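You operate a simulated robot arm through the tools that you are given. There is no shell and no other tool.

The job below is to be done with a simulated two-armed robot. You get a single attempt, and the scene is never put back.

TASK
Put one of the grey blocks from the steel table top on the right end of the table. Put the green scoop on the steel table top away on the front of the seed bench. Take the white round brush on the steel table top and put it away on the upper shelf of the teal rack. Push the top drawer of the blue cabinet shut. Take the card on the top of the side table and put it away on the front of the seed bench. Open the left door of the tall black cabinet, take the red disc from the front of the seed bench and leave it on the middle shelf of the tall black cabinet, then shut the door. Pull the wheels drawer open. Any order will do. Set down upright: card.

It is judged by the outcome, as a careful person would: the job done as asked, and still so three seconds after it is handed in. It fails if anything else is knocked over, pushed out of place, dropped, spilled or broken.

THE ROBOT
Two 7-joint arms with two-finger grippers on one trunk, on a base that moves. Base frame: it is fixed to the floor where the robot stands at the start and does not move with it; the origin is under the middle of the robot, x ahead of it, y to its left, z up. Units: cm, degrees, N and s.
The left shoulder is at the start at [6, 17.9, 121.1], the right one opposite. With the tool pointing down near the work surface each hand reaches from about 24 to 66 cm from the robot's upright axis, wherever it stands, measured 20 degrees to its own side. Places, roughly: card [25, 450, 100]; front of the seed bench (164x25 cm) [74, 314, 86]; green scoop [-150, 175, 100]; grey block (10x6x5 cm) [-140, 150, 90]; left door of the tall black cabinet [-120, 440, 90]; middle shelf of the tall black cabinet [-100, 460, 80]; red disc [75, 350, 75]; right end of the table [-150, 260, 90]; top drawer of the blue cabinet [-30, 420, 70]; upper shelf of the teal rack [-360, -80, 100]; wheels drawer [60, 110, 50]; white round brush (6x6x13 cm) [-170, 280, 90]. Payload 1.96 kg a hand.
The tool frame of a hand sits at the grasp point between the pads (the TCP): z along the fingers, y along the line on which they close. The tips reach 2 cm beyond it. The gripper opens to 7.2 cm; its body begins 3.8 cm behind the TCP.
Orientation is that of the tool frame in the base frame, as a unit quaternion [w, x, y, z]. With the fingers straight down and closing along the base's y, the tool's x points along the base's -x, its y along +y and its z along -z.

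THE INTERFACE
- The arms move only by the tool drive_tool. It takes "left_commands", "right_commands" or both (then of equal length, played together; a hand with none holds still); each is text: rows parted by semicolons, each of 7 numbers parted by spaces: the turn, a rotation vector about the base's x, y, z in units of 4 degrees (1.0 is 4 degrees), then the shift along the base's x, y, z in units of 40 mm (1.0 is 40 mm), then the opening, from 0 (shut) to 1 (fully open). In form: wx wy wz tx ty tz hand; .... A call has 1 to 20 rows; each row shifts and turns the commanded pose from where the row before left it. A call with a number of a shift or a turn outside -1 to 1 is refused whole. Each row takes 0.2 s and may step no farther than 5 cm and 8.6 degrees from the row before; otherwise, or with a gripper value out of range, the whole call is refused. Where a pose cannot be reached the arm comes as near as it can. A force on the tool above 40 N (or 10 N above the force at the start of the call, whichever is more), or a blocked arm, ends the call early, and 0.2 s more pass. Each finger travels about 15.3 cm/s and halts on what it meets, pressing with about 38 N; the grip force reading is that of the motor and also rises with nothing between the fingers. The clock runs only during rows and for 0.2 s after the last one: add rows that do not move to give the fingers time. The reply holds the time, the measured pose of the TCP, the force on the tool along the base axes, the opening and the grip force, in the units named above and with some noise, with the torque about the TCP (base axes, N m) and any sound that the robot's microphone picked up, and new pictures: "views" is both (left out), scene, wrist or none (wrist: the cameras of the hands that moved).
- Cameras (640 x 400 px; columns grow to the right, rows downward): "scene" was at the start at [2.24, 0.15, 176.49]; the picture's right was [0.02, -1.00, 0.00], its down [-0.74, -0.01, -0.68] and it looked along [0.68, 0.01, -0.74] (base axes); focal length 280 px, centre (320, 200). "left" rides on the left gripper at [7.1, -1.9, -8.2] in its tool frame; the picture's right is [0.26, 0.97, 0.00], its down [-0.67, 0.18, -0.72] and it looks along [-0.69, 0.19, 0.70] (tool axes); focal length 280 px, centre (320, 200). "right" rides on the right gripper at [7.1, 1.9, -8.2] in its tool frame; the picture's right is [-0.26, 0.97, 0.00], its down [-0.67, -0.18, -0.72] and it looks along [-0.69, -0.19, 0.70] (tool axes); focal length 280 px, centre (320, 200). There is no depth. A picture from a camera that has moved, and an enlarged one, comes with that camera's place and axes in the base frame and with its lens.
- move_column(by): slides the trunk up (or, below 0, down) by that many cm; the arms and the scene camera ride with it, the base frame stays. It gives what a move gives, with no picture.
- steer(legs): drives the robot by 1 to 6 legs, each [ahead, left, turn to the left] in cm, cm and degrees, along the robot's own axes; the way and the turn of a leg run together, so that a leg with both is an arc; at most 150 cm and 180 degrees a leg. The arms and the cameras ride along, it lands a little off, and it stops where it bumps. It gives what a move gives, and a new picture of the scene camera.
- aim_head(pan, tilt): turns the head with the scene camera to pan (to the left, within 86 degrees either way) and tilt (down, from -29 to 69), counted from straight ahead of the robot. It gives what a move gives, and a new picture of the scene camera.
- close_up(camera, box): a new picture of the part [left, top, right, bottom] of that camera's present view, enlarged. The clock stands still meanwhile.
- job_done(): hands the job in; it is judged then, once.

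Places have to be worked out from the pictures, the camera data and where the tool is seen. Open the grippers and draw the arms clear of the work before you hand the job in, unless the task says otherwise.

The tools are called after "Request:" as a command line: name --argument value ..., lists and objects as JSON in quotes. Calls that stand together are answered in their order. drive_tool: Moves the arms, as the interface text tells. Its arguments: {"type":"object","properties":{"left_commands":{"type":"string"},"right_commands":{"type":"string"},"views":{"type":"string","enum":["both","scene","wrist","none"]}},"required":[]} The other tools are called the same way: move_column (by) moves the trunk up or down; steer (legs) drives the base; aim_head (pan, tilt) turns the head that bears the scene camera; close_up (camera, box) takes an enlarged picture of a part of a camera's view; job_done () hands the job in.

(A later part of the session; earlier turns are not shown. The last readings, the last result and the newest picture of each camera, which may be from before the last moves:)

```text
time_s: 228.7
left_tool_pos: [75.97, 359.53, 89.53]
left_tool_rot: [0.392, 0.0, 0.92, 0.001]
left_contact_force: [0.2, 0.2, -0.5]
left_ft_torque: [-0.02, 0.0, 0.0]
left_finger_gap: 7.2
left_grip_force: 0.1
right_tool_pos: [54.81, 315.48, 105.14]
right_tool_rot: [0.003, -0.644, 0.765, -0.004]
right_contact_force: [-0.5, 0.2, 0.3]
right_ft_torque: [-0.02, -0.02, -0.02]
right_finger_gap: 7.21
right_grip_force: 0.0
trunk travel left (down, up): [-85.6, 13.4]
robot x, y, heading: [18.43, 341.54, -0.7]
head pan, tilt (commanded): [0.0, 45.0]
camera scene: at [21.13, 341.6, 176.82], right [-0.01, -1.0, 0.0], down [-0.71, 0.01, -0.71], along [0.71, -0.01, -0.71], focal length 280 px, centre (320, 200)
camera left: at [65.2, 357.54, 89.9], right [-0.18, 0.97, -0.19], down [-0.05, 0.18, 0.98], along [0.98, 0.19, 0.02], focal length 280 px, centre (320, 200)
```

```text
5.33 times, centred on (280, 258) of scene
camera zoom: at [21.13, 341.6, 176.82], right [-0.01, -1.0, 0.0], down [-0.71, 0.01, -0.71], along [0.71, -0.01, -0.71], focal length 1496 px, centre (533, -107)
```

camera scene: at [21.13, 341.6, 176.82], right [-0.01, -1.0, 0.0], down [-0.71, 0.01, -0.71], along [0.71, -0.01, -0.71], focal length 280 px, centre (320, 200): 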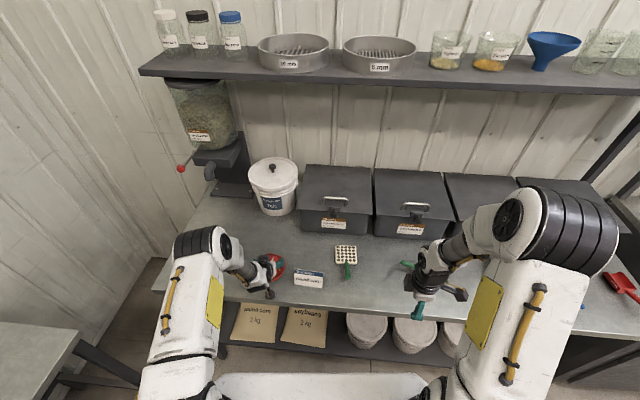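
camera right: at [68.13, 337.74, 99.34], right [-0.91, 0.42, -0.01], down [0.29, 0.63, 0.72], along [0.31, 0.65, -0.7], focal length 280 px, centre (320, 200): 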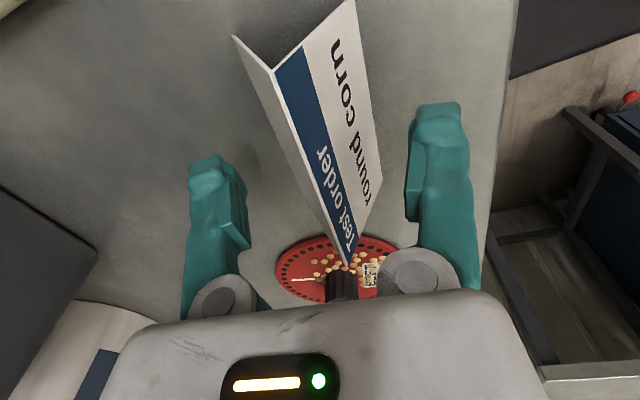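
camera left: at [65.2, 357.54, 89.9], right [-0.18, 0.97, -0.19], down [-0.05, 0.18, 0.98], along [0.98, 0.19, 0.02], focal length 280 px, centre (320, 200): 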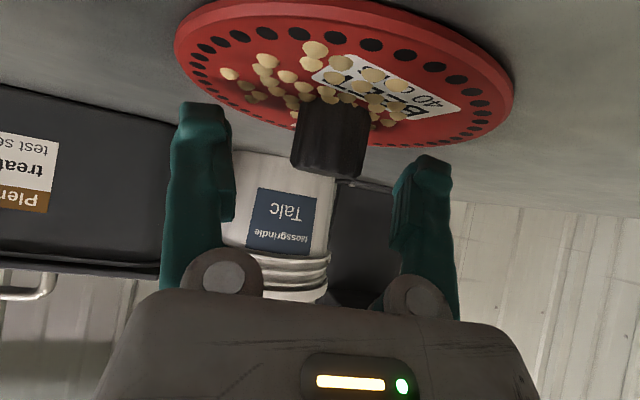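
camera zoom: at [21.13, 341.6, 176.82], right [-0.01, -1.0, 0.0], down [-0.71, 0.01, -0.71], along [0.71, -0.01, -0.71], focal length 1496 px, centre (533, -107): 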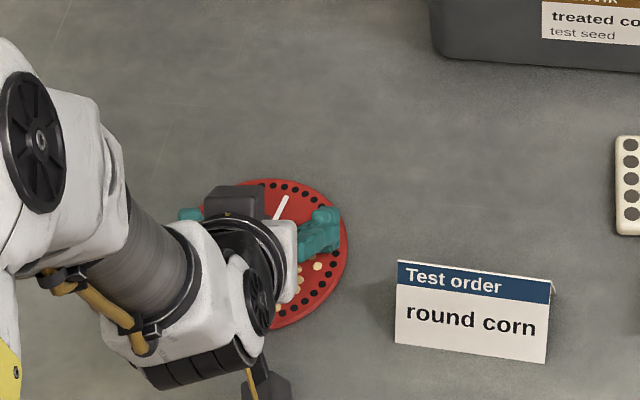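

The knob sits centred between the fingers, top ≈89.2. I lower 0.4 cm and close slowly.

Request:
drive_tool --left_commands "0 0 0 0 0.01 -0.1 1;0 0 0 0 0 0 0.85;0 0 0 0 0 0 0.7;0 0 0 0 0 0 0.6;0 0 0 0 0 0 0.5;0 0 0 0 0 0 0.4;0 0 0 0 0 0 0.3;0 0 0 0 0 0 0.2;0 0 0 0 0 0 0.2" --views "wrist"

```text
time_s: 230.7
left_tool_pos: [76.1, 359.72, 89.0]
left_tool_rot: [0.393, 0.0, 0.92, 0.0]
left_contact_force: [0.3, -0.9, -0.5]
left_ft_torque: [-0.05, 0.04, 0.03]
left_finger_gap: 2.7
left_grip_force: 38.4
right_tool_pos: [55.0, 315.66, 105.05]
right_tool_rot: [0.003, -0.643, 0.766, -0.004]
right_contact_force: [0.1, -0.5, 0.2]
right_ft_torque: [-0.04, -0.01, 0.03]
right_finger_gap: 7.2
right_grip_force: 0.0
trunk travel left (down, up): [-85.6, 13.4]
robot x, y, heading: [18.91, 341.63, -0.8]
head pan, tilt (commanded): [0.0, 45.0]
camera left: at [65.26, 357.58, 89.42], right [-0.18, 0.96, -0.19], down [-0.05, 0.18, 0.98], along [0.98, 0.19, 0.02], focal length 280 px, centre (320, 200)
```

left: 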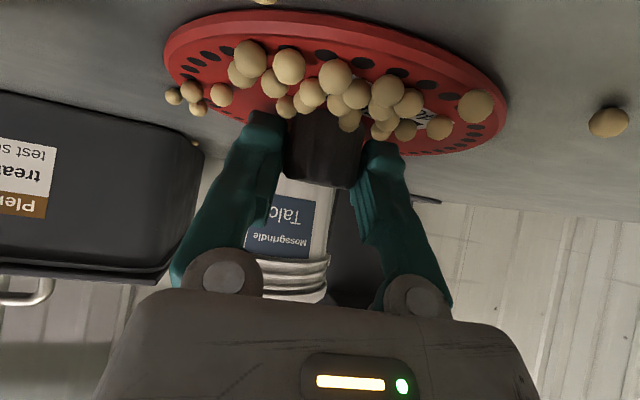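

Seeds have shifted while gripping; I check closely how the disc sits and where the seeds are before moving anything.

Request:
close_up --camera "scene" --box '[230, 220, 330, 290]'

Request:
close_up --camera "left" --box '[140, 0, 640, 200]'

```text
5.71 times, centred on (280, 255) of scene
camera zoom: at [21.17, 341.6, 176.82], right [-0.01, -1.0, 0.0], down [-0.71, 0.01, -0.71], along [0.71, -0.01, -0.71], focal length 1603 px, centre (549, -114)
```

zoom: 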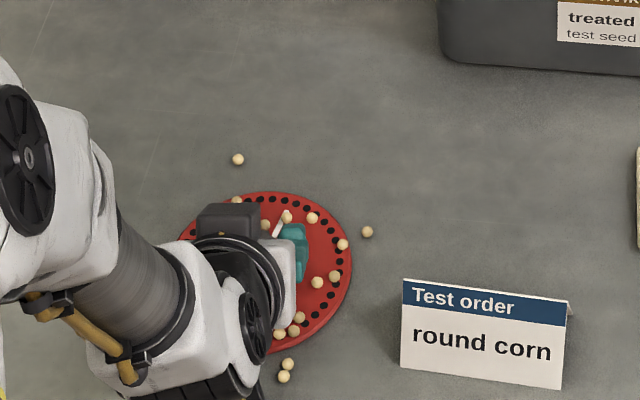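

```text
1.28 times, centred on (390, 100) of left
camera zoom: at [65.26, 357.58, 89.42], right [-0.18, 0.96, -0.19], down [-0.05, 0.18, 0.98], along [0.98, 0.19, 0.02], focal length 359 px, centre (230, 328)
```

zoom: 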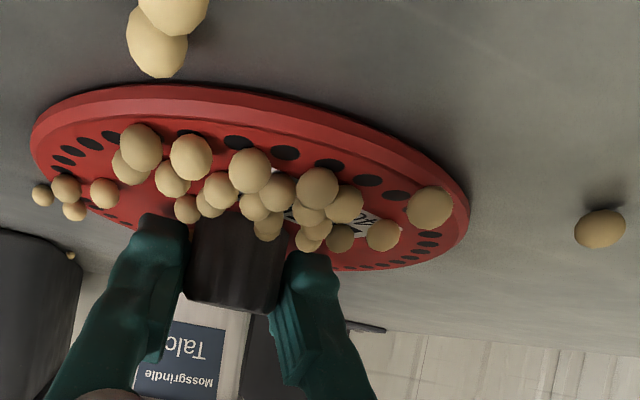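

Some seeds lie off the disc. I wait a moment with the hand still to see whether they are still rolling.

Request:
drive_tool --left_commands "0 0 0 0 0 0 0.2;0 0 0 0 0 0 0.2;0 0 0 0 0 0 0.2;0 0 0 0 0 0 0.2;0 0 0 0 0 0 0.2" --views "none"

Request:
close_up --camera "left" --box '[140, 0, 640, 200]'

Request:
close_up --camera "scene" --box '[230, 220, 330, 290]'

```text
time_s: 231.9
left_tool_pos: [75.98, 359.51, 88.96]
left_tool_rot: [0.393, 0.0, 0.919, 0.0]
left_contact_force: [-0.3, -0.2, -0.3]
left_ft_torque: [-0.03, 0.02, 0.03]
left_finger_gap: 2.71
left_grip_force: 38.0
right_tool_pos: [54.96, 315.51, 105.02]
right_tool_rot: [0.003, -0.643, 0.766, -0.003]
right_contact_force: [-0.2, 1.1, 0.1]
right_ft_torque: [-0.01, 0.01, 0.02]
right_finger_gap: 7.21
right_grip_force: 0.0
trunk travel left (down, up): [-85.6, 13.4]
robot x, y, heading: [19.05, 341.75, -0.7]
head pan, tilt (commanded): [0.0, 45.0]
```

```text
1.28 times, centred on (390, 100) of left
camera zoom: at [65.26, 357.58, 89.42], right [-0.18, 0.96, -0.19], down [-0.05, 0.18, 0.98], along [0.98, 0.19, 0.02], focal length 359 px, centre (230, 328)
```

zoom: 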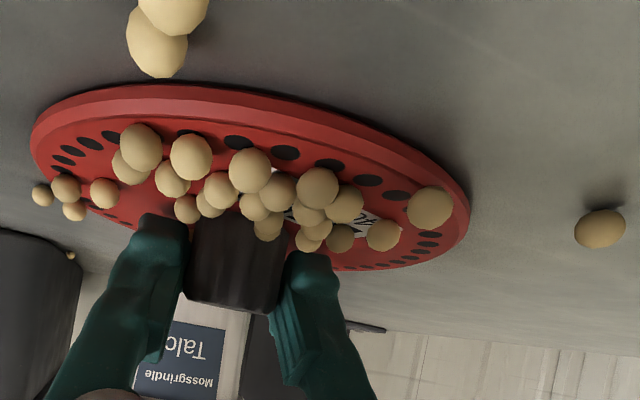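

```text
5.71 times, centred on (280, 255) of scene
camera zoom: at [21.17, 341.6, 176.82], right [-0.01, -1.0, 0.0], down [-0.71, 0.01, -0.71], along [0.71, -0.01, -0.71], focal length 1603 px, centre (549, -114)
```

zoom: 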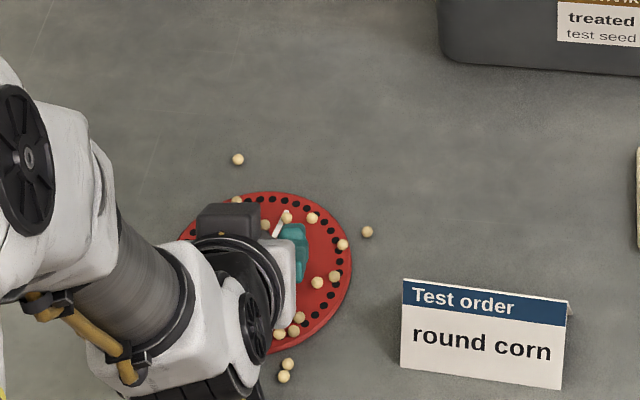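

The seeds are at rest; four or five lie just beside the disc. The grip on the knob is firm (gap 2.7), so I lift the disc very slowly by 1 cm to check that it stays level.

Request:
drive_tool --left_commands "0 0 0 0 0 0.02 0.2;0 0 0 0 0 0.03 0.2;0 0 0 0 0 0.03 0.2;0 0 0 0 0 0.04 0.2;0 0 0 0 0 0.04 0.2;0 0 0 0 0 0.04 0.2;0 0 0 0 0 0.03 0.2;0 0 0 0 0 0.02 0.2;0 0 0 0 0 0 0.2;0 0 0 0 0 0 0.2" --views "wrist"

Request:
close_up --camera "scene" --box '[230, 220, 330, 290]'

```text
time_s: 234.1
left_tool_pos: [76.13, 359.6, 89.85]
left_tool_rot: [0.393, 0.0, 0.92, 0.0]
left_contact_force: [0.3, -0.8, -0.4]
left_ft_torque: [-0.01, -0.02, 0.0]
left_finger_gap: 2.7
left_grip_force: 37.7
right_tool_pos: [54.96, 315.57, 105.1]
right_tool_rot: [0.003, -0.643, 0.766, -0.003]
right_contact_force: [-0.6, 0.8, -0.4]
right_ft_torque: [0.02, -0.03, 0.01]
right_finger_gap: 7.19
right_grip_force: 0.1
trunk travel left (down, up): [-85.6, 13.4]
robot x, y, heading: [18.71, 341.69, -0.7]
head pan, tilt (commanded): [0.0, 45.0]
camera left: at [65.49, 357.56, 90.28], right [-0.18, 0.97, -0.19], down [-0.05, 0.18, 0.98], along [0.98, 0.19, 0.02], focal length 280 px, centre (320, 200)
```

left: 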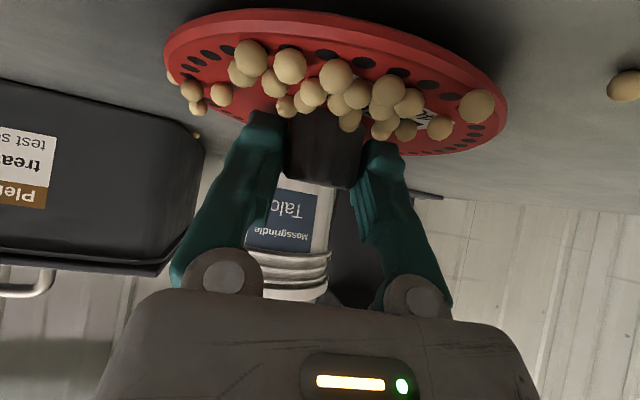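

```text
5.71 times, centred on (280, 255) of scene
camera zoom: at [21.18, 341.6, 176.82], right [-0.01, -1.0, 0.0], down [-0.71, 0.01, -0.71], along [0.71, -0.01, -0.71], focal length 1603 px, centre (549, -114)
```

zoom: 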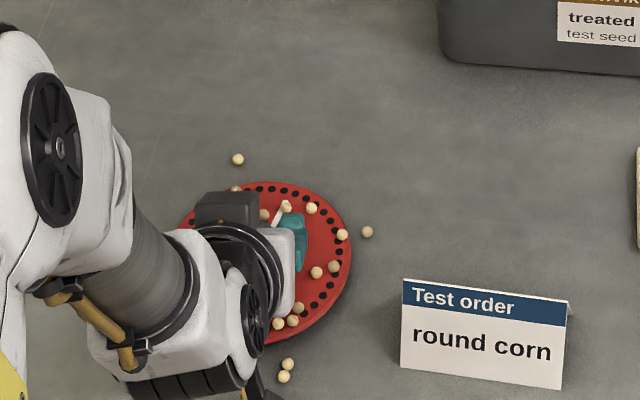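

The disc lifts level and the seeds stay on it. Four seeds lie on the bench beside it; I'll put them back: I lift the disc gently 6 cm while turning the right hand to its nominal angle.

Request:
drive_tool --left_commands "0 0 0 0 0 0.02 0.2;0 0 0 0 0 0.04 0.2;0 0 0 0 0 0.06 0.2;0 0 0 0 0 0.08 0.2;0 0 0 0 0 0.1 0.2;0 0 0 0 0 0.1 0.2;0 0 0 0 0 0.12 0.2;0 0 0 0 0 0.12 0.2;0 0 0 0 0 0.12 0.2;0 0 0 0 0 0.12 0.2;0 0 0 0 0 0.12 0.2;0 0 0 0 0 0.12 0.2;0 0 0 0 0 0.1 0.2;0 0 0 0 0 0.1 0.2;0 0 0 0 0 0.08 0.2;0 0 0 0 0 0.06 0.2;0 0 0 0 0 0.04 0.2;0 0 0 0 0 0.02 0.2;0 0 0 0 0 0 0.2;0 0 0 0 0 0 0.2" --right_commands "0 0 -1 0 0 0 1;0 0 -1 0 0 0 1;0 0 -1 0 0 0 1;0 0 -1 0 0 0 1;0 0 -1 0 0 0 1;0 0 -1 0 0 0 1;0 0 -1 0 0 0 1;0 0 -1 0 0 0 1;0 0 -1 0 0 0 1;0 0 -1 0 0 0 1;0 0 -1 0 0 0 1;0 0 -1 0 0 0 1;0 0 -1 0 0 0 1;0 0 -1 0 0 0 1;0 0 -1 0 0 0 1;0 0 -1 0 0 0 1;0 0 -1 0 0 0 1;0 0 -1 0 0 0 1;0 0 -1 0 0 0 1;0 0 -1 0 0 0 1" --views "both"

```text
time_s: 238.3
left_tool_pos: [76.28, 359.6, 96.12]
left_tool_rot: [0.393, 0.0, 0.919, 0.0]
left_contact_force: [0.6, -0.6, -0.9]
left_ft_torque: [0.0, -0.04, 0.03]
left_finger_gap: 2.68
left_grip_force: 38.0
right_tool_pos: [54.79, 315.55, 105.16]
right_tool_rot: [0.0, 0.0, 1.0, -0.004]
right_contact_force: [0.8, 0.6, 0.7]
right_ft_torque: [0.0, -0.03, 0.02]
right_finger_gap: 7.2
right_grip_force: 0.1
trunk travel left (down, up): [-85.6, 13.4]
robot x, y, heading: [18.62, 341.44, -0.5]
head pan, tilt (commanded): [0.0, 45.0]
camera scene: at [21.17, 341.6, 176.82], right [-0.01, -1.0, 0.0], down [-0.71, 0.01, -0.71], along [0.71, -0.01, -0.71], focal length 280 px, centre (320, 200)
camera right: at [47.8, 317.45, 113.22], right [0.26, 0.97, -0.01], down [0.68, -0.18, 0.72], along [0.69, -0.19, -0.7], focal length 280 px, centre (320, 200)
camera left: at [65.57, 357.54, 96.48], right [-0.18, 0.96, -0.19], down [-0.05, 0.18, 0.98], along [0.98, 0.19, 0.02], focal length 280 px, centre (320, 200)
```

scene: 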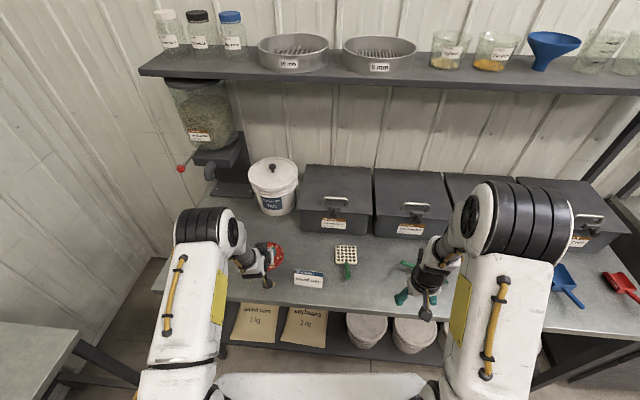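
right: 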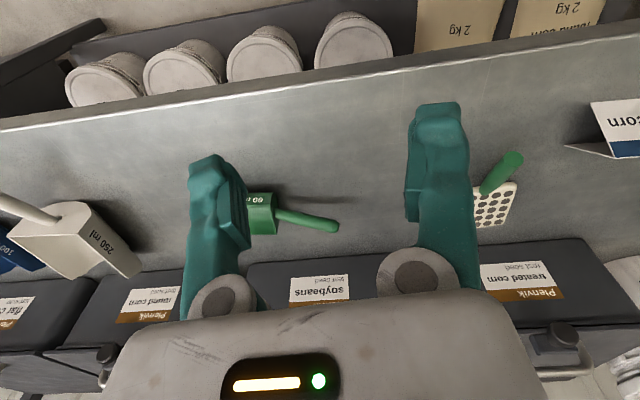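
left: 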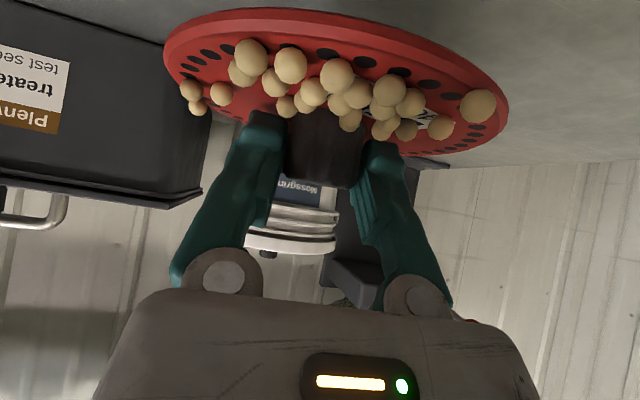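

The disc stays perfectly level with its seeds unmoved. I strafe 22 cm left so that the right hand can reach the loose seeds, and check how the seeds bear the motion.

Request:
steer --legs '[[0, 22, 0.6]]'

Request:
close_up --camera "left" --box '[140, 0, 640, 200]'

Request:
close_up --camera "scene" --box '[250, 200, 410, 300]'

```text
time_s: 239.9
left_tool_pos: [76.22, 382.06, 96.09]
left_tool_rot: [0.393, -0.005, 0.92, 0.003]
left_contact_force: [0.5, 0.2, -1.8]
left_ft_torque: [0.04, 0.02, 0.03]
left_finger_gap: 2.68
left_grip_force: 38.2
right_tool_pos: [55.21, 337.82, 105.09]
right_tool_rot: [0.001, -0.006, 1.0, -0.003]
right_contact_force: [1.2, 0.2, 0.4]
right_ft_torque: [0.01, -0.01, -0.02]
right_finger_gap: 7.19
right_grip_force: 0.1
trunk travel left (down, up): [-85.6, 13.4]
robot x, y, heading: [18.77, 363.67, -0.1]
head pan, tilt (commanded): [0.0, 45.0]
camera scene: at [21.31, 363.52, 176.82], right [0.0, -1.0, 0.0], down [-0.71, 0.0, -0.71], along [0.71, 0.0, -0.71], focal length 280 px, centre (320, 200)
```

scene: 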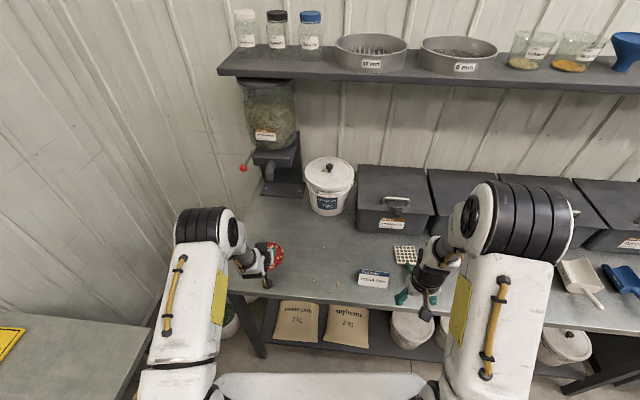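

```text
1.28 times, centred on (390, 100) of left
camera zoom: at [65.54, 379.95, 96.49], right [-0.19, 0.96, -0.19], down [-0.05, 0.18, 0.98], along [0.98, 0.2, 0.02], focal length 359 px, centre (230, 328)
```

zoom: 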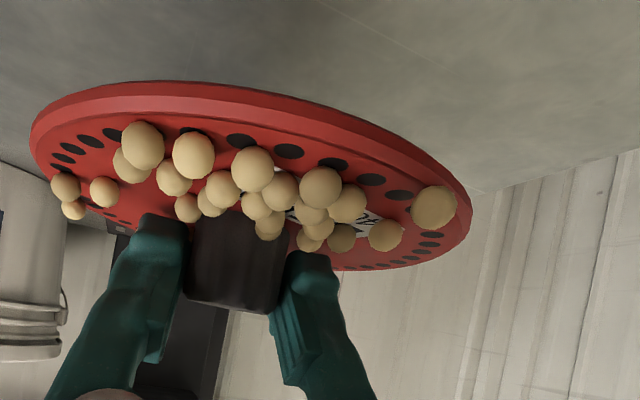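

```text
4.00 times, centred on (330, 250) of scene
camera zoom: at [21.31, 363.52, 176.82], right [0.0, -1.0, 0.0], down [-0.71, 0.0, -0.71], along [0.71, 0.0, -0.71], focal length 1122 px, centre (280, 0)
```

zoom: 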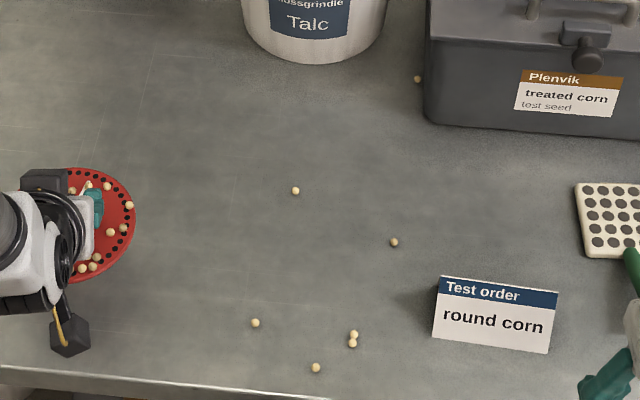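

The seeds on the disc did not move during the strafe. Seven seeds lie on the bench, e.g. [70.3, 357.0], [69.6, 357.1], [67.1, 360.5], [71.5, 365.7], [79.8, 352.8]. I bring the disc gently nearer to [66, 378] and fetch the first seeds with the right hand.

Request:
drive_tool --left_commands "0 0 0 -0.05 -0.02 0.01 0.2;0 0 0 -0.1 -0.04 0.02 0.2;0 0 0 -0.15 -0.06 0.02 0.2;0 0 0 -0.2 -0.08 0.02 0.2;0 0 0 -0.22 -0.09 0.02 0.2;0 0 0 -0.24 -0.09 0.02 0.2;0 0 0 -0.25 -0.1 0.02 0.2;0 0 0 -0.25 -0.1 0.02 0.2;0 0 0 -0.25 -0.1 0.02 0.2;0 0 0 -0.24 -0.09 0.02 0.2;0 0 0 -0.22 -0.09 0.02 0.2;0 0 0 -0.2 -0.08 0.02 0.2;0 0 0 -0.15 -0.04 0.01 0.2;0 0 0 -0.1 -0.03 0 0.2;0 0 0 -0.05 0 0 0.2;0 0 0 0 0 0 0.2" --right_commands "0 0 0 0.1 0.2 0 1;0 0 0 0.2 0.3 0 1;0 0 0 0.25 0.35 0 1;0 0 0 0.3 0.4 0 1;0 0 0 0.3 0.45 0 1;0 0 0 0.35 0.45 0 1;0 0 0 0.35 0.45 0 1;0 0 0 0.35 0.45 0 1;0 0 0 0.35 0.45 0 1;0 0 0 0.35 0.45 0 1;0 0 0 0.35 0.45 -0.3 1;0 0 0 0.3 0.4 -0.5 1;0 0 0 0.15 0 -0.6 1;0 0 0 0.05 0 -0.6 1;0 0 0 0 0 -0.5 1;0 0 0 0 0 0 1" --views "both"

```text
time_s: 243.3
left_tool_pos: [65.42, 378.17, 96.94]
left_tool_rot: [0.393, -0.005, 0.92, 0.002]
left_contact_force: [-0.2, 0.2, -0.2]
left_ft_torque: [0.01, -0.01, -0.01]
left_finger_gap: 2.65
left_grip_force: 38.0
right_tool_pos: [70.32, 357.24, 95.12]
right_tool_rot: [0.0, -0.007, 1.0, -0.004]
right_contact_force: [0.8, 0.8, 0.7]
right_ft_torque: [0.02, 0.02, 0.02]
right_finger_gap: 7.17
right_grip_force: 0.0
trunk travel left (down, up): [-85.6, 13.4]
robot x, y, heading: [18.67, 363.52, -0.1]
head pan, tilt (commanded): [0.0, 45.0]
camera scene: at [21.29, 363.61, 176.82], right [0.0, -1.0, 0.0], down [-0.71, 0.0, -0.71], along [0.71, 0.0, -0.71], focal length 280 px, centre (320, 200)
camera right: at [63.17, 359.12, 103.27], right [0.25, 0.97, -0.01], down [0.68, -0.17, 0.72], along [0.69, -0.18, -0.7], focal length 280 px, centre (320, 200)
camera left: at [54.75, 375.92, 97.37], right [-0.19, 0.96, -0.19], down [-0.05, 0.18, 0.98], along [0.98, 0.2, 0.02], focal length 280 px, centre (320, 200)
```

scene: 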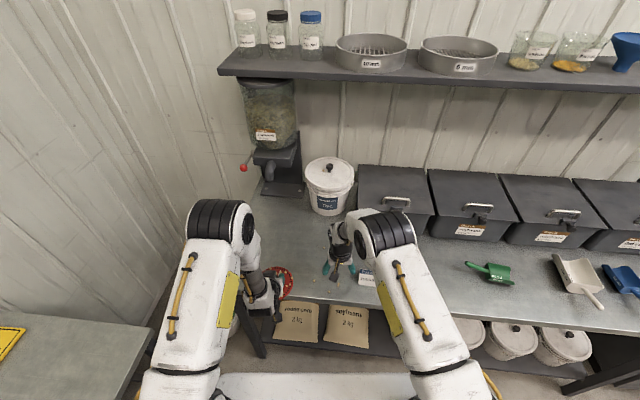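
right: 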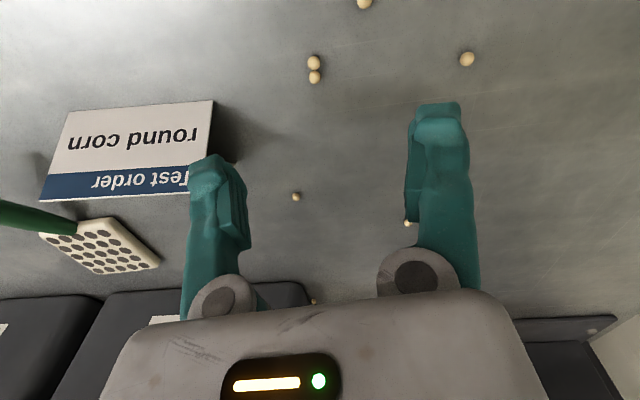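
left: 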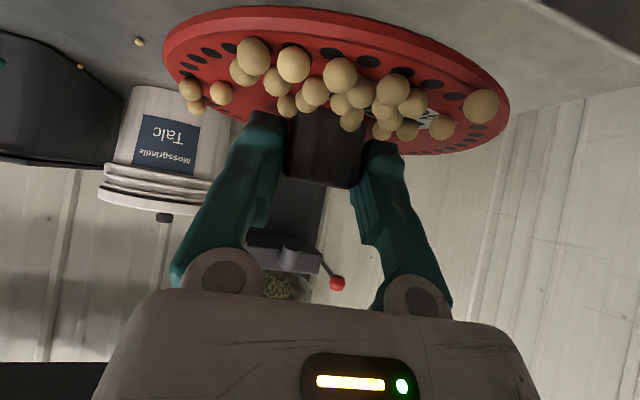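

The pair of seeds lies at [69.3, 357.1]. I narrow the right fingers, lower over the pair until just above the bench and look.

Request:
drive_tool --right_commands "0 0 0 -0.25 -0.02 0 0.6;0 0 0 0 0 -0.3 0.3;0 0 0 0 0 -0.6 0.28;0 0 0 0 0 -0.5 0.28;0 0 0 0 0 -0.2 0.28;0 0 0 0 0 -0.1 0.28;0 0 0 0 0 0 0.28" --views "wrist"

```text
time_s: 244.9
left_tool_pos: [65.48, 378.16, 96.96]
left_tool_rot: [0.392, -0.005, 0.92, 0.002]
left_contact_force: [-0.5, 0.3, -1.0]
left_ft_torque: [0.01, -0.03, -0.02]
left_finger_gap: 2.68
left_grip_force: 38.4
right_tool_pos: [69.28, 356.91, 88.51]
right_tool_rot: [0.0, -0.007, 1.0, -0.004]
right_contact_force: [-1.0, 0.0, 0.8]
right_ft_torque: [0.0, -0.03, 0.0]
right_finger_gap: 1.99
right_grip_force: 0.1
trunk travel left (down, up): [-85.6, 13.4]
robot x, y, heading: [18.98, 363.78, 0.0]
head pan, tilt (commanded): [0.0, 45.0]
camera right: at [62.16, 358.86, 96.53], right [0.25, 0.97, -0.01], down [0.68, -0.17, 0.72], along [0.69, -0.18, -0.7], focal length 280 px, centre (320, 200)
```

right: 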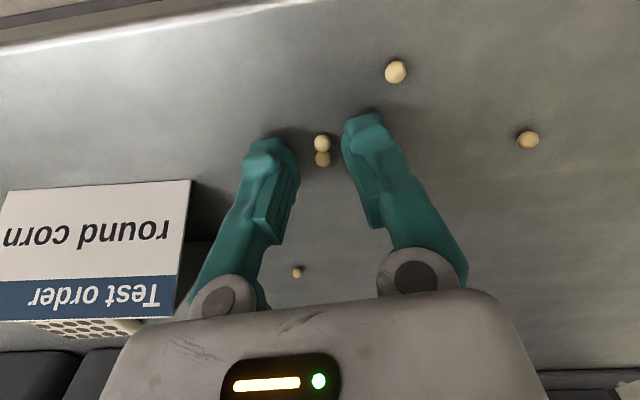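

Both seeds lie right between the fingers. I lower the last bit and close on them.

Request:
drive_tool --right_commands "0 0 0 0.07 0 -0.07 0.28;0 0 0 0 0 -0.05 0.2;0 0 0 0 0 -0.02 0.12;0 0 0 0 0 0 0.05;0 0 0 0 0 0 0;0 0 0 0 0 0 0" --views "wrist"

```text
time_s: 246.3
left_tool_pos: [65.54, 378.01, 96.99]
left_tool_rot: [0.393, -0.005, 0.92, 0.003]
left_contact_force: [-1.0, 0.8, -1.0]
left_ft_torque: [0.03, -0.03, 0.0]
left_finger_gap: 2.65
left_grip_force: 37.8
right_tool_pos: [69.54, 356.91, 87.81]
right_tool_rot: [0.0, -0.006, 1.0, -0.005]
right_contact_force: [0.7, 0.4, -0.8]
right_ft_torque: [-0.01, -0.01, 0.01]
right_finger_gap: 0.0
right_grip_force: 29.8
trunk travel left (down, up): [-85.6, 13.4]
robot x, y, heading: [19.06, 363.6, -0.1]
head pan, tilt (commanded): [0.0, 45.0]
camera right: at [62.43, 358.82, 95.93], right [0.25, 0.97, -0.01], down [0.68, -0.17, 0.72], along [0.69, -0.18, -0.7], focal length 280 px, centre (320, 200)
```

right: 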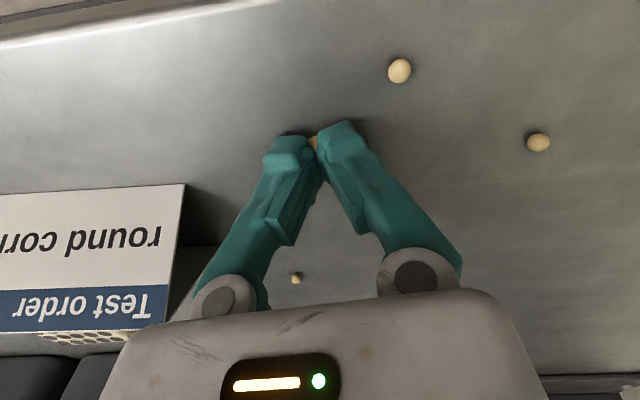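

The reading shows fingers nearly shut with a seed visible at the tips. I lift 5 cm and look.

Request:
drive_tool --right_commands "0 0 0 0 0 0.1 0;0 0 0 0 0 0.3 0;0 0 0 0 0 0.5 0;0 0 0 0 0 0.4 0;0 0 0 0 0 0 0" --views "wrist"

Request:
close_up --camera "right" --box '[240, 60, 400, 220]'

```text
time_s: 247.6
left_tool_pos: [65.65, 378.23, 96.88]
left_tool_rot: [0.393, -0.006, 0.92, 0.003]
left_contact_force: [-0.2, -0.5, -0.6]
left_ft_torque: [0.02, 0.03, -0.01]
left_finger_gap: 2.67
left_grip_force: 37.8
right_tool_pos: [69.52, 357.06, 93.04]
right_tool_rot: [0.0, -0.006, 1.0, -0.004]
right_contact_force: [-0.4, 0.6, -0.3]
right_ft_torque: [-0.02, 0.01, -0.01]
right_finger_gap: 0.0
right_grip_force: 29.2
trunk travel left (down, up): [-85.6, 13.4]
robot x, y, heading: [19.22, 363.96, -0.0]
head pan, tilt (commanded): [0.0, 45.0]
camera right: at [62.39, 358.79, 101.12], right [0.25, 0.97, -0.01], down [0.68, -0.17, 0.72], along [0.69, -0.18, -0.7], focal length 280 px, centre (320, 200)
```

right: 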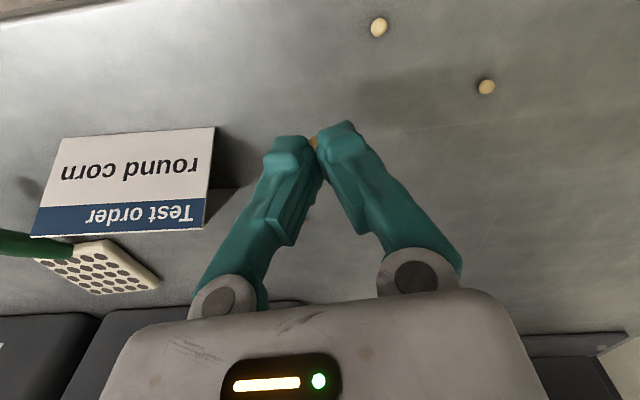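

```text
2.50 times, centred on (320, 140) of right
camera zoom: at [62.39, 358.79, 101.12], right [0.25, 0.97, -0.01], down [0.68, -0.17, 0.72], along [0.69, -0.18, -0.7], focal length 701 px, centre (320, 350)
```

zoom: 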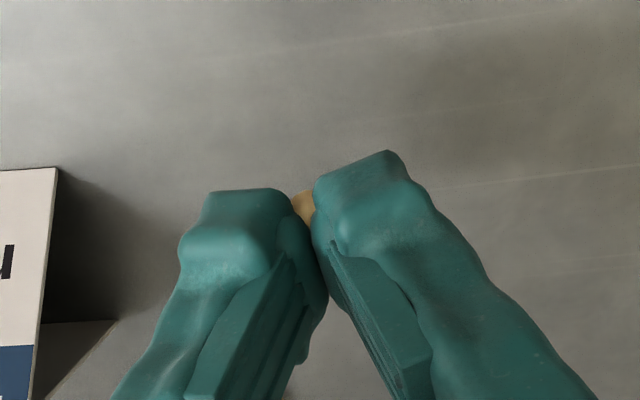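

Both seeds came up with the fingers. I carry them up and over to the far right part of the disc, about [69.8, 375.5].

Request:
drive_tool --right_commands "0 0 0 0 0 0.6 0;0 0 0 0 0 0.8 0;0 0 0 0 0.2 0.8 0;0 0 0 0.02 0.7 0.2 0;0 0 0 0.02 0.9 0 0;0 0 0 0.02 0.9 0 0;0 0 0 0 0.9 0 0;0 0 0 0 0.7 0 0;0 0 0 0 0.3 0 0;0 0 0 0 0 -0.3 0;0 0 0 0 0 -0.3 0;0 0 0 0 0 0 0" --views "both"

```text
time_s: 250.2
left_tool_pos: [65.44, 378.09, 96.92]
left_tool_rot: [0.393, -0.005, 0.92, 0.003]
left_contact_force: [-0.3, 0.2, -1.3]
left_ft_torque: [0.01, 0.0, -0.03]
left_finger_gap: 2.63
left_grip_force: 38.2
right_tool_pos: [69.76, 375.4, 100.07]
right_tool_rot: [0.0, -0.006, 1.0, -0.004]
right_contact_force: [1.2, 0.5, 0.1]
right_ft_torque: [0.02, -0.03, 0.01]
right_finger_gap: 0.0
right_grip_force: 29.5
trunk travel left (down, up): [-85.6, 13.4]
robot x, y, heading: [18.6, 363.77, -0.2]
head pan, tilt (commanded): [0.0, 45.0]
camera scene: at [21.28, 363.62, 176.82], right [0.0, -1.0, 0.0], down [-0.71, 0.0, -0.71], along [0.71, 0.0, -0.71], focal length 280 px, centre (320, 200)
camera right: at [62.7, 377.15, 108.15], right [0.25, 0.97, -0.01], down [0.68, -0.17, 0.72], along [0.69, -0.18, -0.7], focal length 280 px, centre (320, 200)
```

scene: 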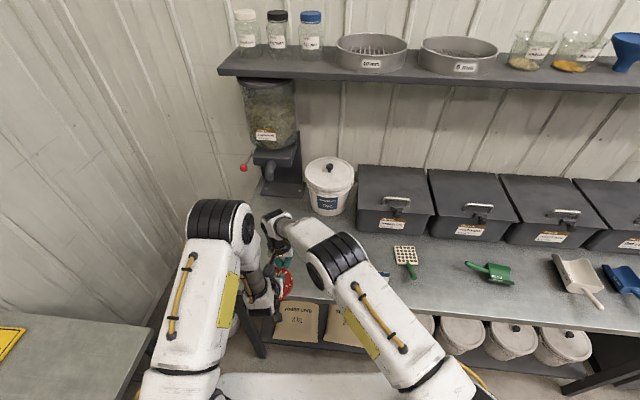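
right: 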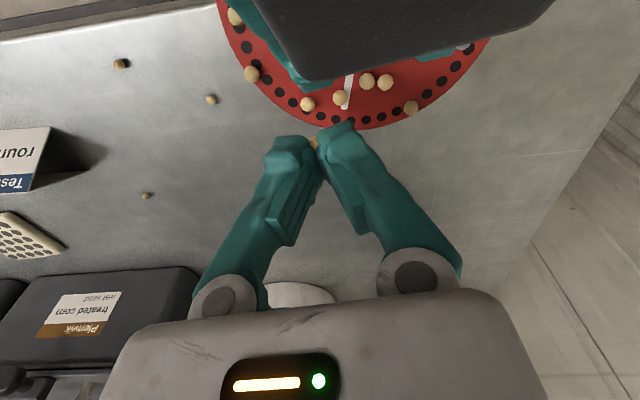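

The disc shows below; between two seeds there is room at about [69.2, 375.6]. I lower to z 98 and open the right fingers a little to drop the two seeds.

Request:
drive_tool --right_commands "0 0 0 -0.1 0.04 -0.2 0;0 0 0 -0.04 0.01 -0.2 0;0 0 0 0 0 -0.12 0;0 0 0 0 0 0 0;0 0 0 0 0 0 0.06;0 0 0 0 0 0 0.12;0 0 0 0 0 0 0.2;0 0 0 0 0 0 0.25;0 0 0 0 0 0 0.25" --views "wrist"

Request:
close_up --camera "right" --box '[180, 0, 500, 200]'

```text
time_s: 250.8
left_tool_pos: [65.22, 378.28, 96.71]
left_tool_rot: [0.39, -0.006, 0.921, 0.004]
left_contact_force: [5.7, 1.9, -6.7]
left_ft_torque: [-0.28, 0.27, -0.13]
left_finger_gap: 2.62
left_grip_force: 38.1
right_tool_pos: [69.31, 375.9, 98.64]
right_tool_rot: [-0.001, -0.008, 1.0, -0.003]
right_contact_force: [-5.1, -2.0, 7.2]
right_ft_torque: [0.42, 0.11, 0.35]
right_finger_gap: 0.0
right_grip_force: 29.6
trunk travel left (down, up): [-85.6, 13.4]
robot x, y, heading: [19.04, 363.66, -0.1]
head pan, tilt (commanded): [0.0, 45.0]
stopped in row 3 (left hand): the force on the tool passed its limit at 52 N (the readings are from after the stop); the commanded pose is now the measured one
camera right: at [62.11, 377.63, 106.87], right [0.25, 0.97, 0.0], down [0.68, -0.17, 0.72], along [0.69, -0.18, -0.7], focal length 280 px, centre (320, 200)
```

right: 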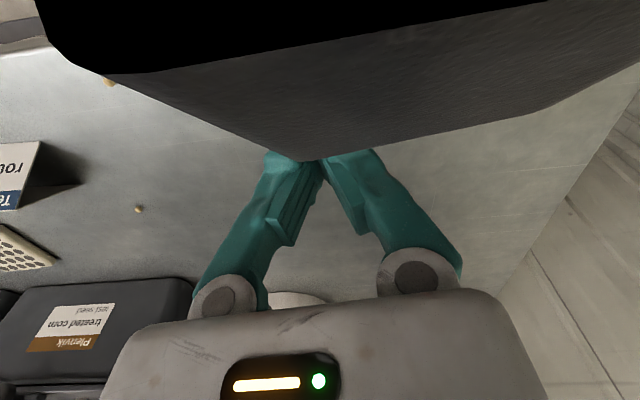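

```text
2.00 times, centred on (340, 100) of right
camera zoom: at [62.11, 377.63, 106.87], right [0.25, 0.97, 0.0], down [0.68, -0.17, 0.72], along [0.69, -0.18, -0.7], focal length 561 px, centre (280, 400)
```

zoom: 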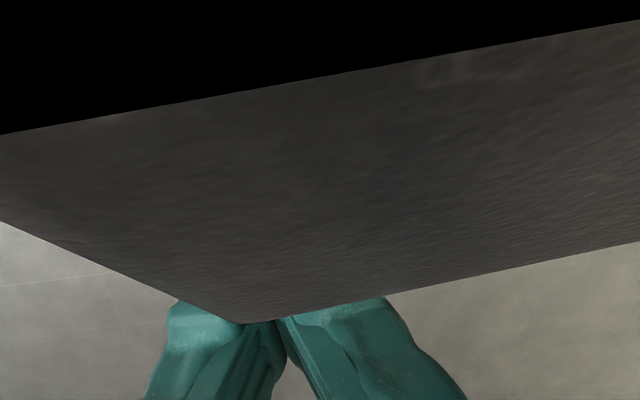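

The right hand's camera bumped the left gripper. I raise the right hand straight up at once and check the disc.

Request:
drive_tool --right_commands "0 0 0 0.03 0 0.15 0;0 0 0 0.03 0 0.3 0;0 0 0 0 0 0.5 0;0 0 0 0 0 0 0" --views "both"

Request:
close_up --camera "left" --box '[140, 0, 640, 200]'

```text
time_s: 251.8
left_tool_pos: [65.46, 378.32, 96.74]
left_tool_rot: [0.389, -0.007, 0.921, 0.004]
left_contact_force: [-0.1, 0.6, -1.0]
left_ft_torque: [0.02, -0.01, -0.02]
left_finger_gap: 2.61
left_grip_force: 38.1
right_tool_pos: [69.44, 375.79, 102.57]
right_tool_rot: [-0.001, -0.008, 1.0, -0.002]
right_contact_force: [0.0, -0.1, 0.2]
right_ft_torque: [0.03, 0.02, 0.01]
right_finger_gap: 0.0
right_grip_force: 29.2
trunk travel left (down, up): [-85.6, 13.4]
robot x, y, heading: [18.55, 363.76, -0.2]
head pan, tilt (commanded): [0.0, 45.0]
camera scene: at [21.34, 363.63, 176.82], right [0.0, -1.0, 0.0], down [-0.71, 0.0, -0.71], along [0.71, 0.0, -0.71], focal length 280 px, centre (320, 200)
camera right: at [62.28, 377.62, 110.74], right [0.25, 0.97, -0.01], down [0.68, -0.17, 0.72], along [0.69, -0.18, -0.7], focal length 280 px, centre (320, 200)
```

scene: 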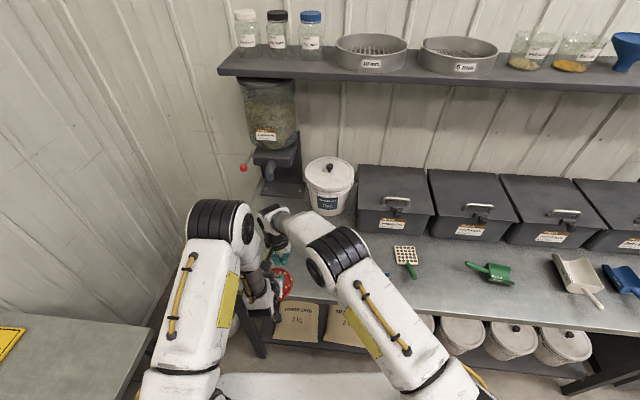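
right: 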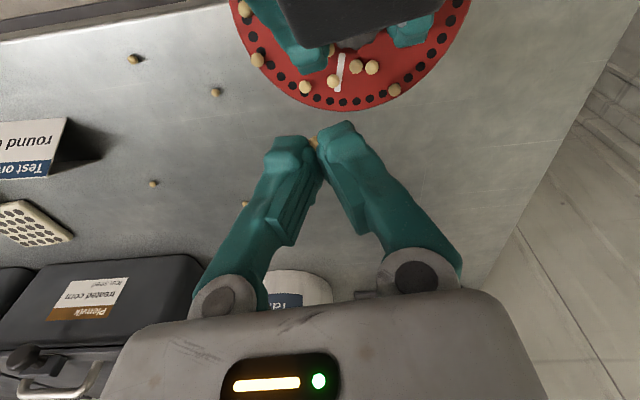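

```text
1.28 times, centred on (390, 100) of left
camera zoom: at [54.65, 376.08, 97.24], right [-0.2, 0.96, -0.19], down [-0.05, 0.18, 0.98], along [0.98, 0.2, 0.01], focal length 359 px, centre (230, 328)
```

zoom: 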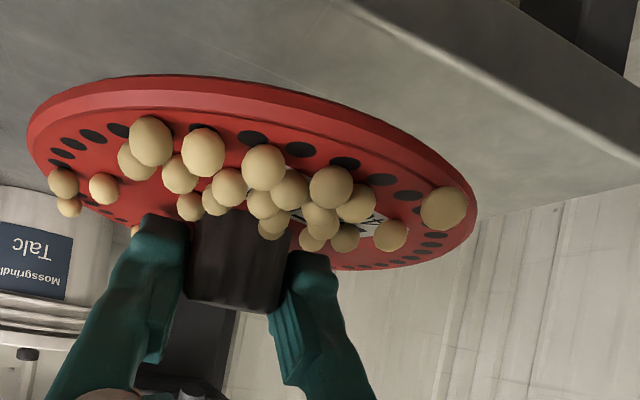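

The disc and its seeds survived the bump unchanged. I raise a little and turn the right hand 76° so that its camera swings away to the -y side, clear of the left gripper.

Request:
drive_tool --right_commands "0 0 0 0.05 -0.05 0.5 0;0 0 1 0 0 0 0;0 0 1 0 0 0 0;0 0 1 0 0 0 0;0 0 1 0 0 0 0;0 0 1 0 0 0 0;0 0 1 0 0 0 0;0 0 1 0 0 0 0;0 0 1 0 0 0 0;0 0 1 0 0 0 0;0 0 1 0 0 0 0;0 0 1 0 0 0 0;0 0 1 0 0 0 0;0 0 1 0 0 0 0;0 0 1 0 0 0 0;0 0 1 0 0 0 0;0 0 1 0 0 0 0;0 0 1 0 0 0 0;0 0 1 0 0 0 0;0 0 1 0 0 0 0" --views "wrist"

```text
time_s: 256.0
left_tool_pos: [65.33, 378.29, 96.72]
left_tool_rot: [0.39, -0.007, 0.921, 0.004]
left_contact_force: [0.2, 0.3, 0.0]
left_ft_torque: [0.01, -0.01, -0.02]
left_finger_gap: 2.61
left_grip_force: 38.5
right_tool_pos: [69.67, 375.63, 104.57]
right_tool_rot: [0.002, -0.622, 0.783, -0.002]
right_contact_force: [-0.2, 0.3, 0.0]
right_ft_torque: [-0.03, -0.02, -0.01]
right_finger_gap: 0.0
right_grip_force: 29.9
trunk travel left (down, up): [-85.6, 13.4]
robot x, y, heading: [18.7, 363.62, -0.1]
head pan, tilt (commanded): [0.0, 45.0]
camera right: at [66.13, 369.11, 112.68], right [-0.88, 0.47, 0.0], down [0.33, 0.62, 0.72], along [0.34, 0.63, -0.7], focal length 280 px, centre (320, 200)
```

right: 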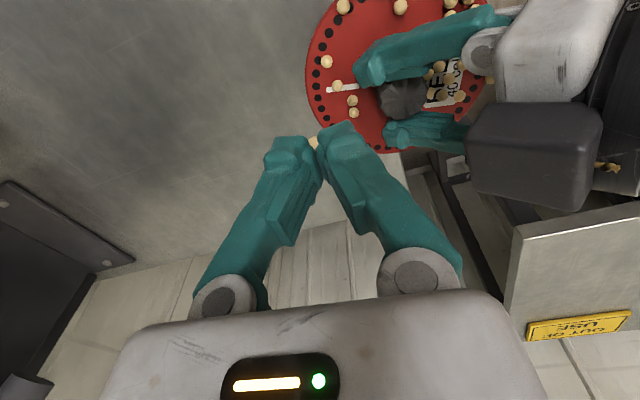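

Below the right fingers there is a free patch of disc between three seeds. I lower to z≈99 at [69.7, 376.1] and open the fingers a little.

Request:
drive_tool --right_commands "0 0 0 0 0.06 -0.4 0;0 0 0 0.01 0.05 -0.5 0;0 0 0 0 0 -0.4 0;0 0 0 0 0 -0.1 0;0 0 0 0 0 0 0;0 0 0 0 0 0 0.05;0 0 0 0 0 0 0.1;0 0 0 0 0 0 0.15;0 0 0 0 0 0 0.2;0 0 0 0 0 0 0.2" --views "wrist"

Request:
close_up --camera "right" --box '[240, 0, 480, 150]'

```text
time_s: 258.2
left_tool_pos: [65.38, 378.28, 96.76]
left_tool_rot: [0.39, -0.008, 0.921, 0.005]
left_contact_force: [0.4, -0.1, -0.7]
left_ft_torque: [0.01, 0.04, -0.02]
left_finger_gap: 2.6
left_grip_force: 38.1
right_tool_pos: [69.8, 376.03, 98.89]
right_tool_rot: [0.001, -0.622, 0.783, -0.003]
right_contact_force: [0.6, 0.0, -0.2]
right_ft_torque: [-0.01, 0.02, -0.01]
right_finger_gap: 1.44
right_grip_force: 0.0
trunk travel left (down, up): [-85.6, 13.4]
robot x, y, heading: [18.62, 363.24, -0.3]
head pan, tilt (commanded): [0.0, 45.0]
camera right: at [66.29, 369.54, 107.04], right [-0.88, 0.47, 0.0], down [0.33, 0.62, 0.72], along [0.34, 0.63, -0.7], focal length 280 px, centre (320, 200)
```

right: 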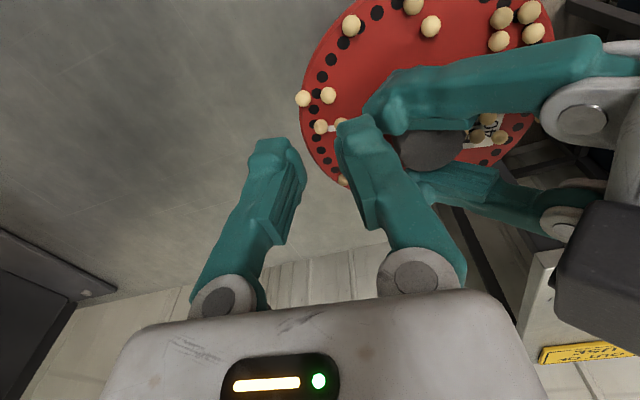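

```text
2.67 times, centred on (360, 75) of right
camera zoom: at [66.29, 369.54, 107.04], right [-0.88, 0.47, 0.0], down [0.33, 0.62, 0.72], along [0.34, 0.63, -0.7], focal length 748 px, centre (213, 533)
```

zoom: 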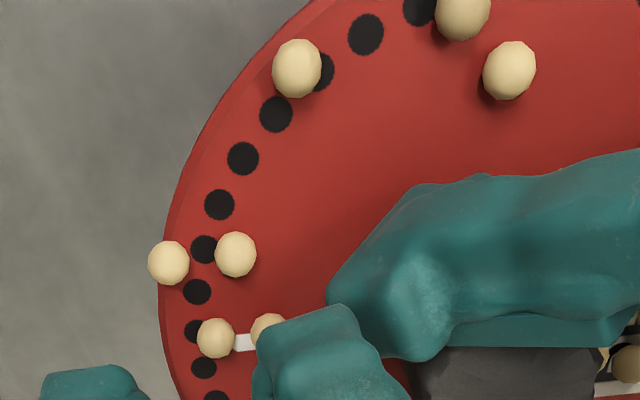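

The seeds fell onto the disc, one near its rim. I raise the right hand clear and check.

Request:
drive_tool --right_commands "0 0 0 0.05 0 0.2 0.2;0 0 0 0.05 -0.1 0.6 0.2;0 0 0 0 -0.3 0.6 0.3;0 0 0 0 -0.3 0.3 0.3;0 0 0 0 0 0 0.3" --views "wrist"

Request:
close_up --camera "right" --box '[240, 0, 560, 200]'

```text
time_s: 259.4
left_tool_pos: [65.36, 378.32, 96.75]
left_tool_rot: [0.389, -0.007, 0.921, 0.004]
left_contact_force: [-0.1, 0.0, -1.1]
left_ft_torque: [-0.03, -0.04, -0.01]
left_finger_gap: 2.61
left_grip_force: 37.9
right_tool_pos: [70.02, 373.23, 105.58]
right_tool_rot: [0.002, -0.622, 0.783, -0.003]
right_contact_force: [0.1, -0.3, 0.3]
right_ft_torque: [0.0, 0.0, 0.0]
right_finger_gap: 2.16
right_grip_force: 0.0
trunk travel left (down, up): [-85.6, 13.4]
robot x, y, heading: [18.91, 363.4, -0.4]
head pan, tilt (commanded): [0.0, 45.0]
camera right: at [66.49, 366.79, 113.59], right [-0.88, 0.47, 0.0], down [0.33, 0.62, 0.72], along [0.34, 0.63, -0.7], focal length 280 px, centre (320, 200)
```

right: 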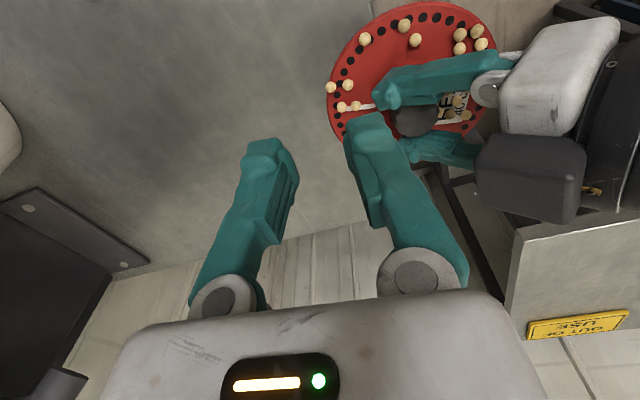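

```text
2.00 times, centred on (400, 100) of right
camera zoom: at [66.49, 366.79, 113.59], right [-0.88, 0.47, 0.0], down [0.33, 0.62, 0.72], along [0.34, 0.63, -0.7], focal length 561 px, centre (160, 400)
```

zoom: 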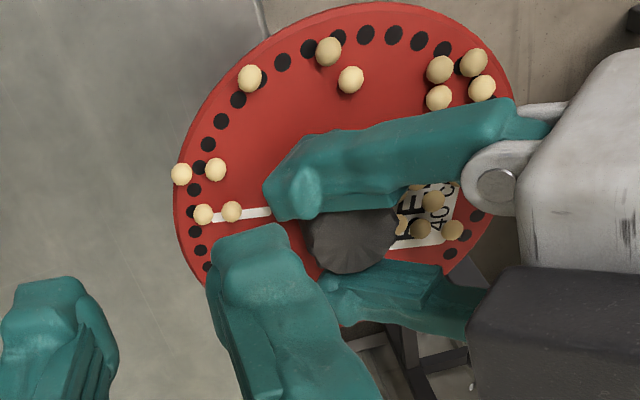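

Both seeds lie on the disc now. Next I fetch the seed at [70.9, 365.8] in one go: over, down with narrowed fingers, close, and lift.

Request:
drive_tool --right_commands "0 0 0 0.05 -0.85 0 0.3;0 0 0 0.17 -1 0 0.3;0 0 0 0 0 -0.8 0.3;0 0 0 0 0 -0.9 0.3;0 0 0 0 0 -0.9 0.3;0 0 0 0 0 -0.9 0.3;0 0 0 0 0 -0.5 0.3;0 0 0 0 0 -0.2 0.3;0 0 0 0 0 0 0.3" --views "wrist"

```text
time_s: 261.4
left_tool_pos: [65.34, 378.3, 96.77]
left_tool_rot: [0.389, -0.006, 0.921, 0.004]
left_contact_force: [-0.2, -0.8, -1.5]
left_ft_torque: [0.0, 0.0, 0.04]
left_finger_gap: 2.58
left_grip_force: 38.2
right_tool_pos: [71.0, 365.81, 88.97]
right_tool_rot: [0.001, -0.622, 0.783, -0.002]
right_contact_force: [-1.0, -0.7, -0.5]
right_ft_torque: [0.01, -0.04, -0.01]
right_finger_gap: 2.17
right_grip_force: 0.1
trunk travel left (down, up): [-85.6, 13.4]
robot x, y, heading: [18.84, 363.7, -0.3]
head pan, tilt (commanded): [0.0, 45.0]
camera right: at [67.43, 359.26, 97.01], right [-0.88, 0.47, -0.01], down [0.33, 0.62, 0.72], along [0.34, 0.63, -0.7], focal length 280 px, centre (320, 200)
```

right: 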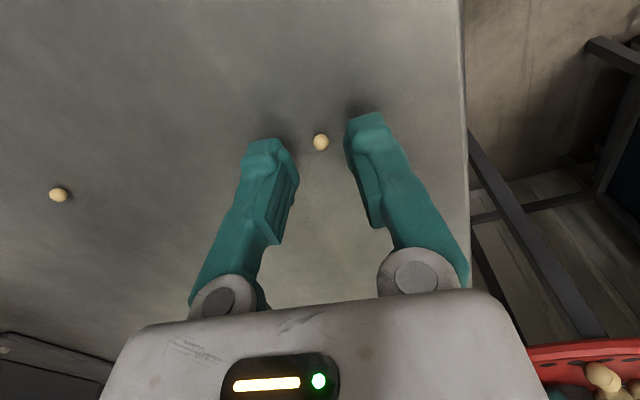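

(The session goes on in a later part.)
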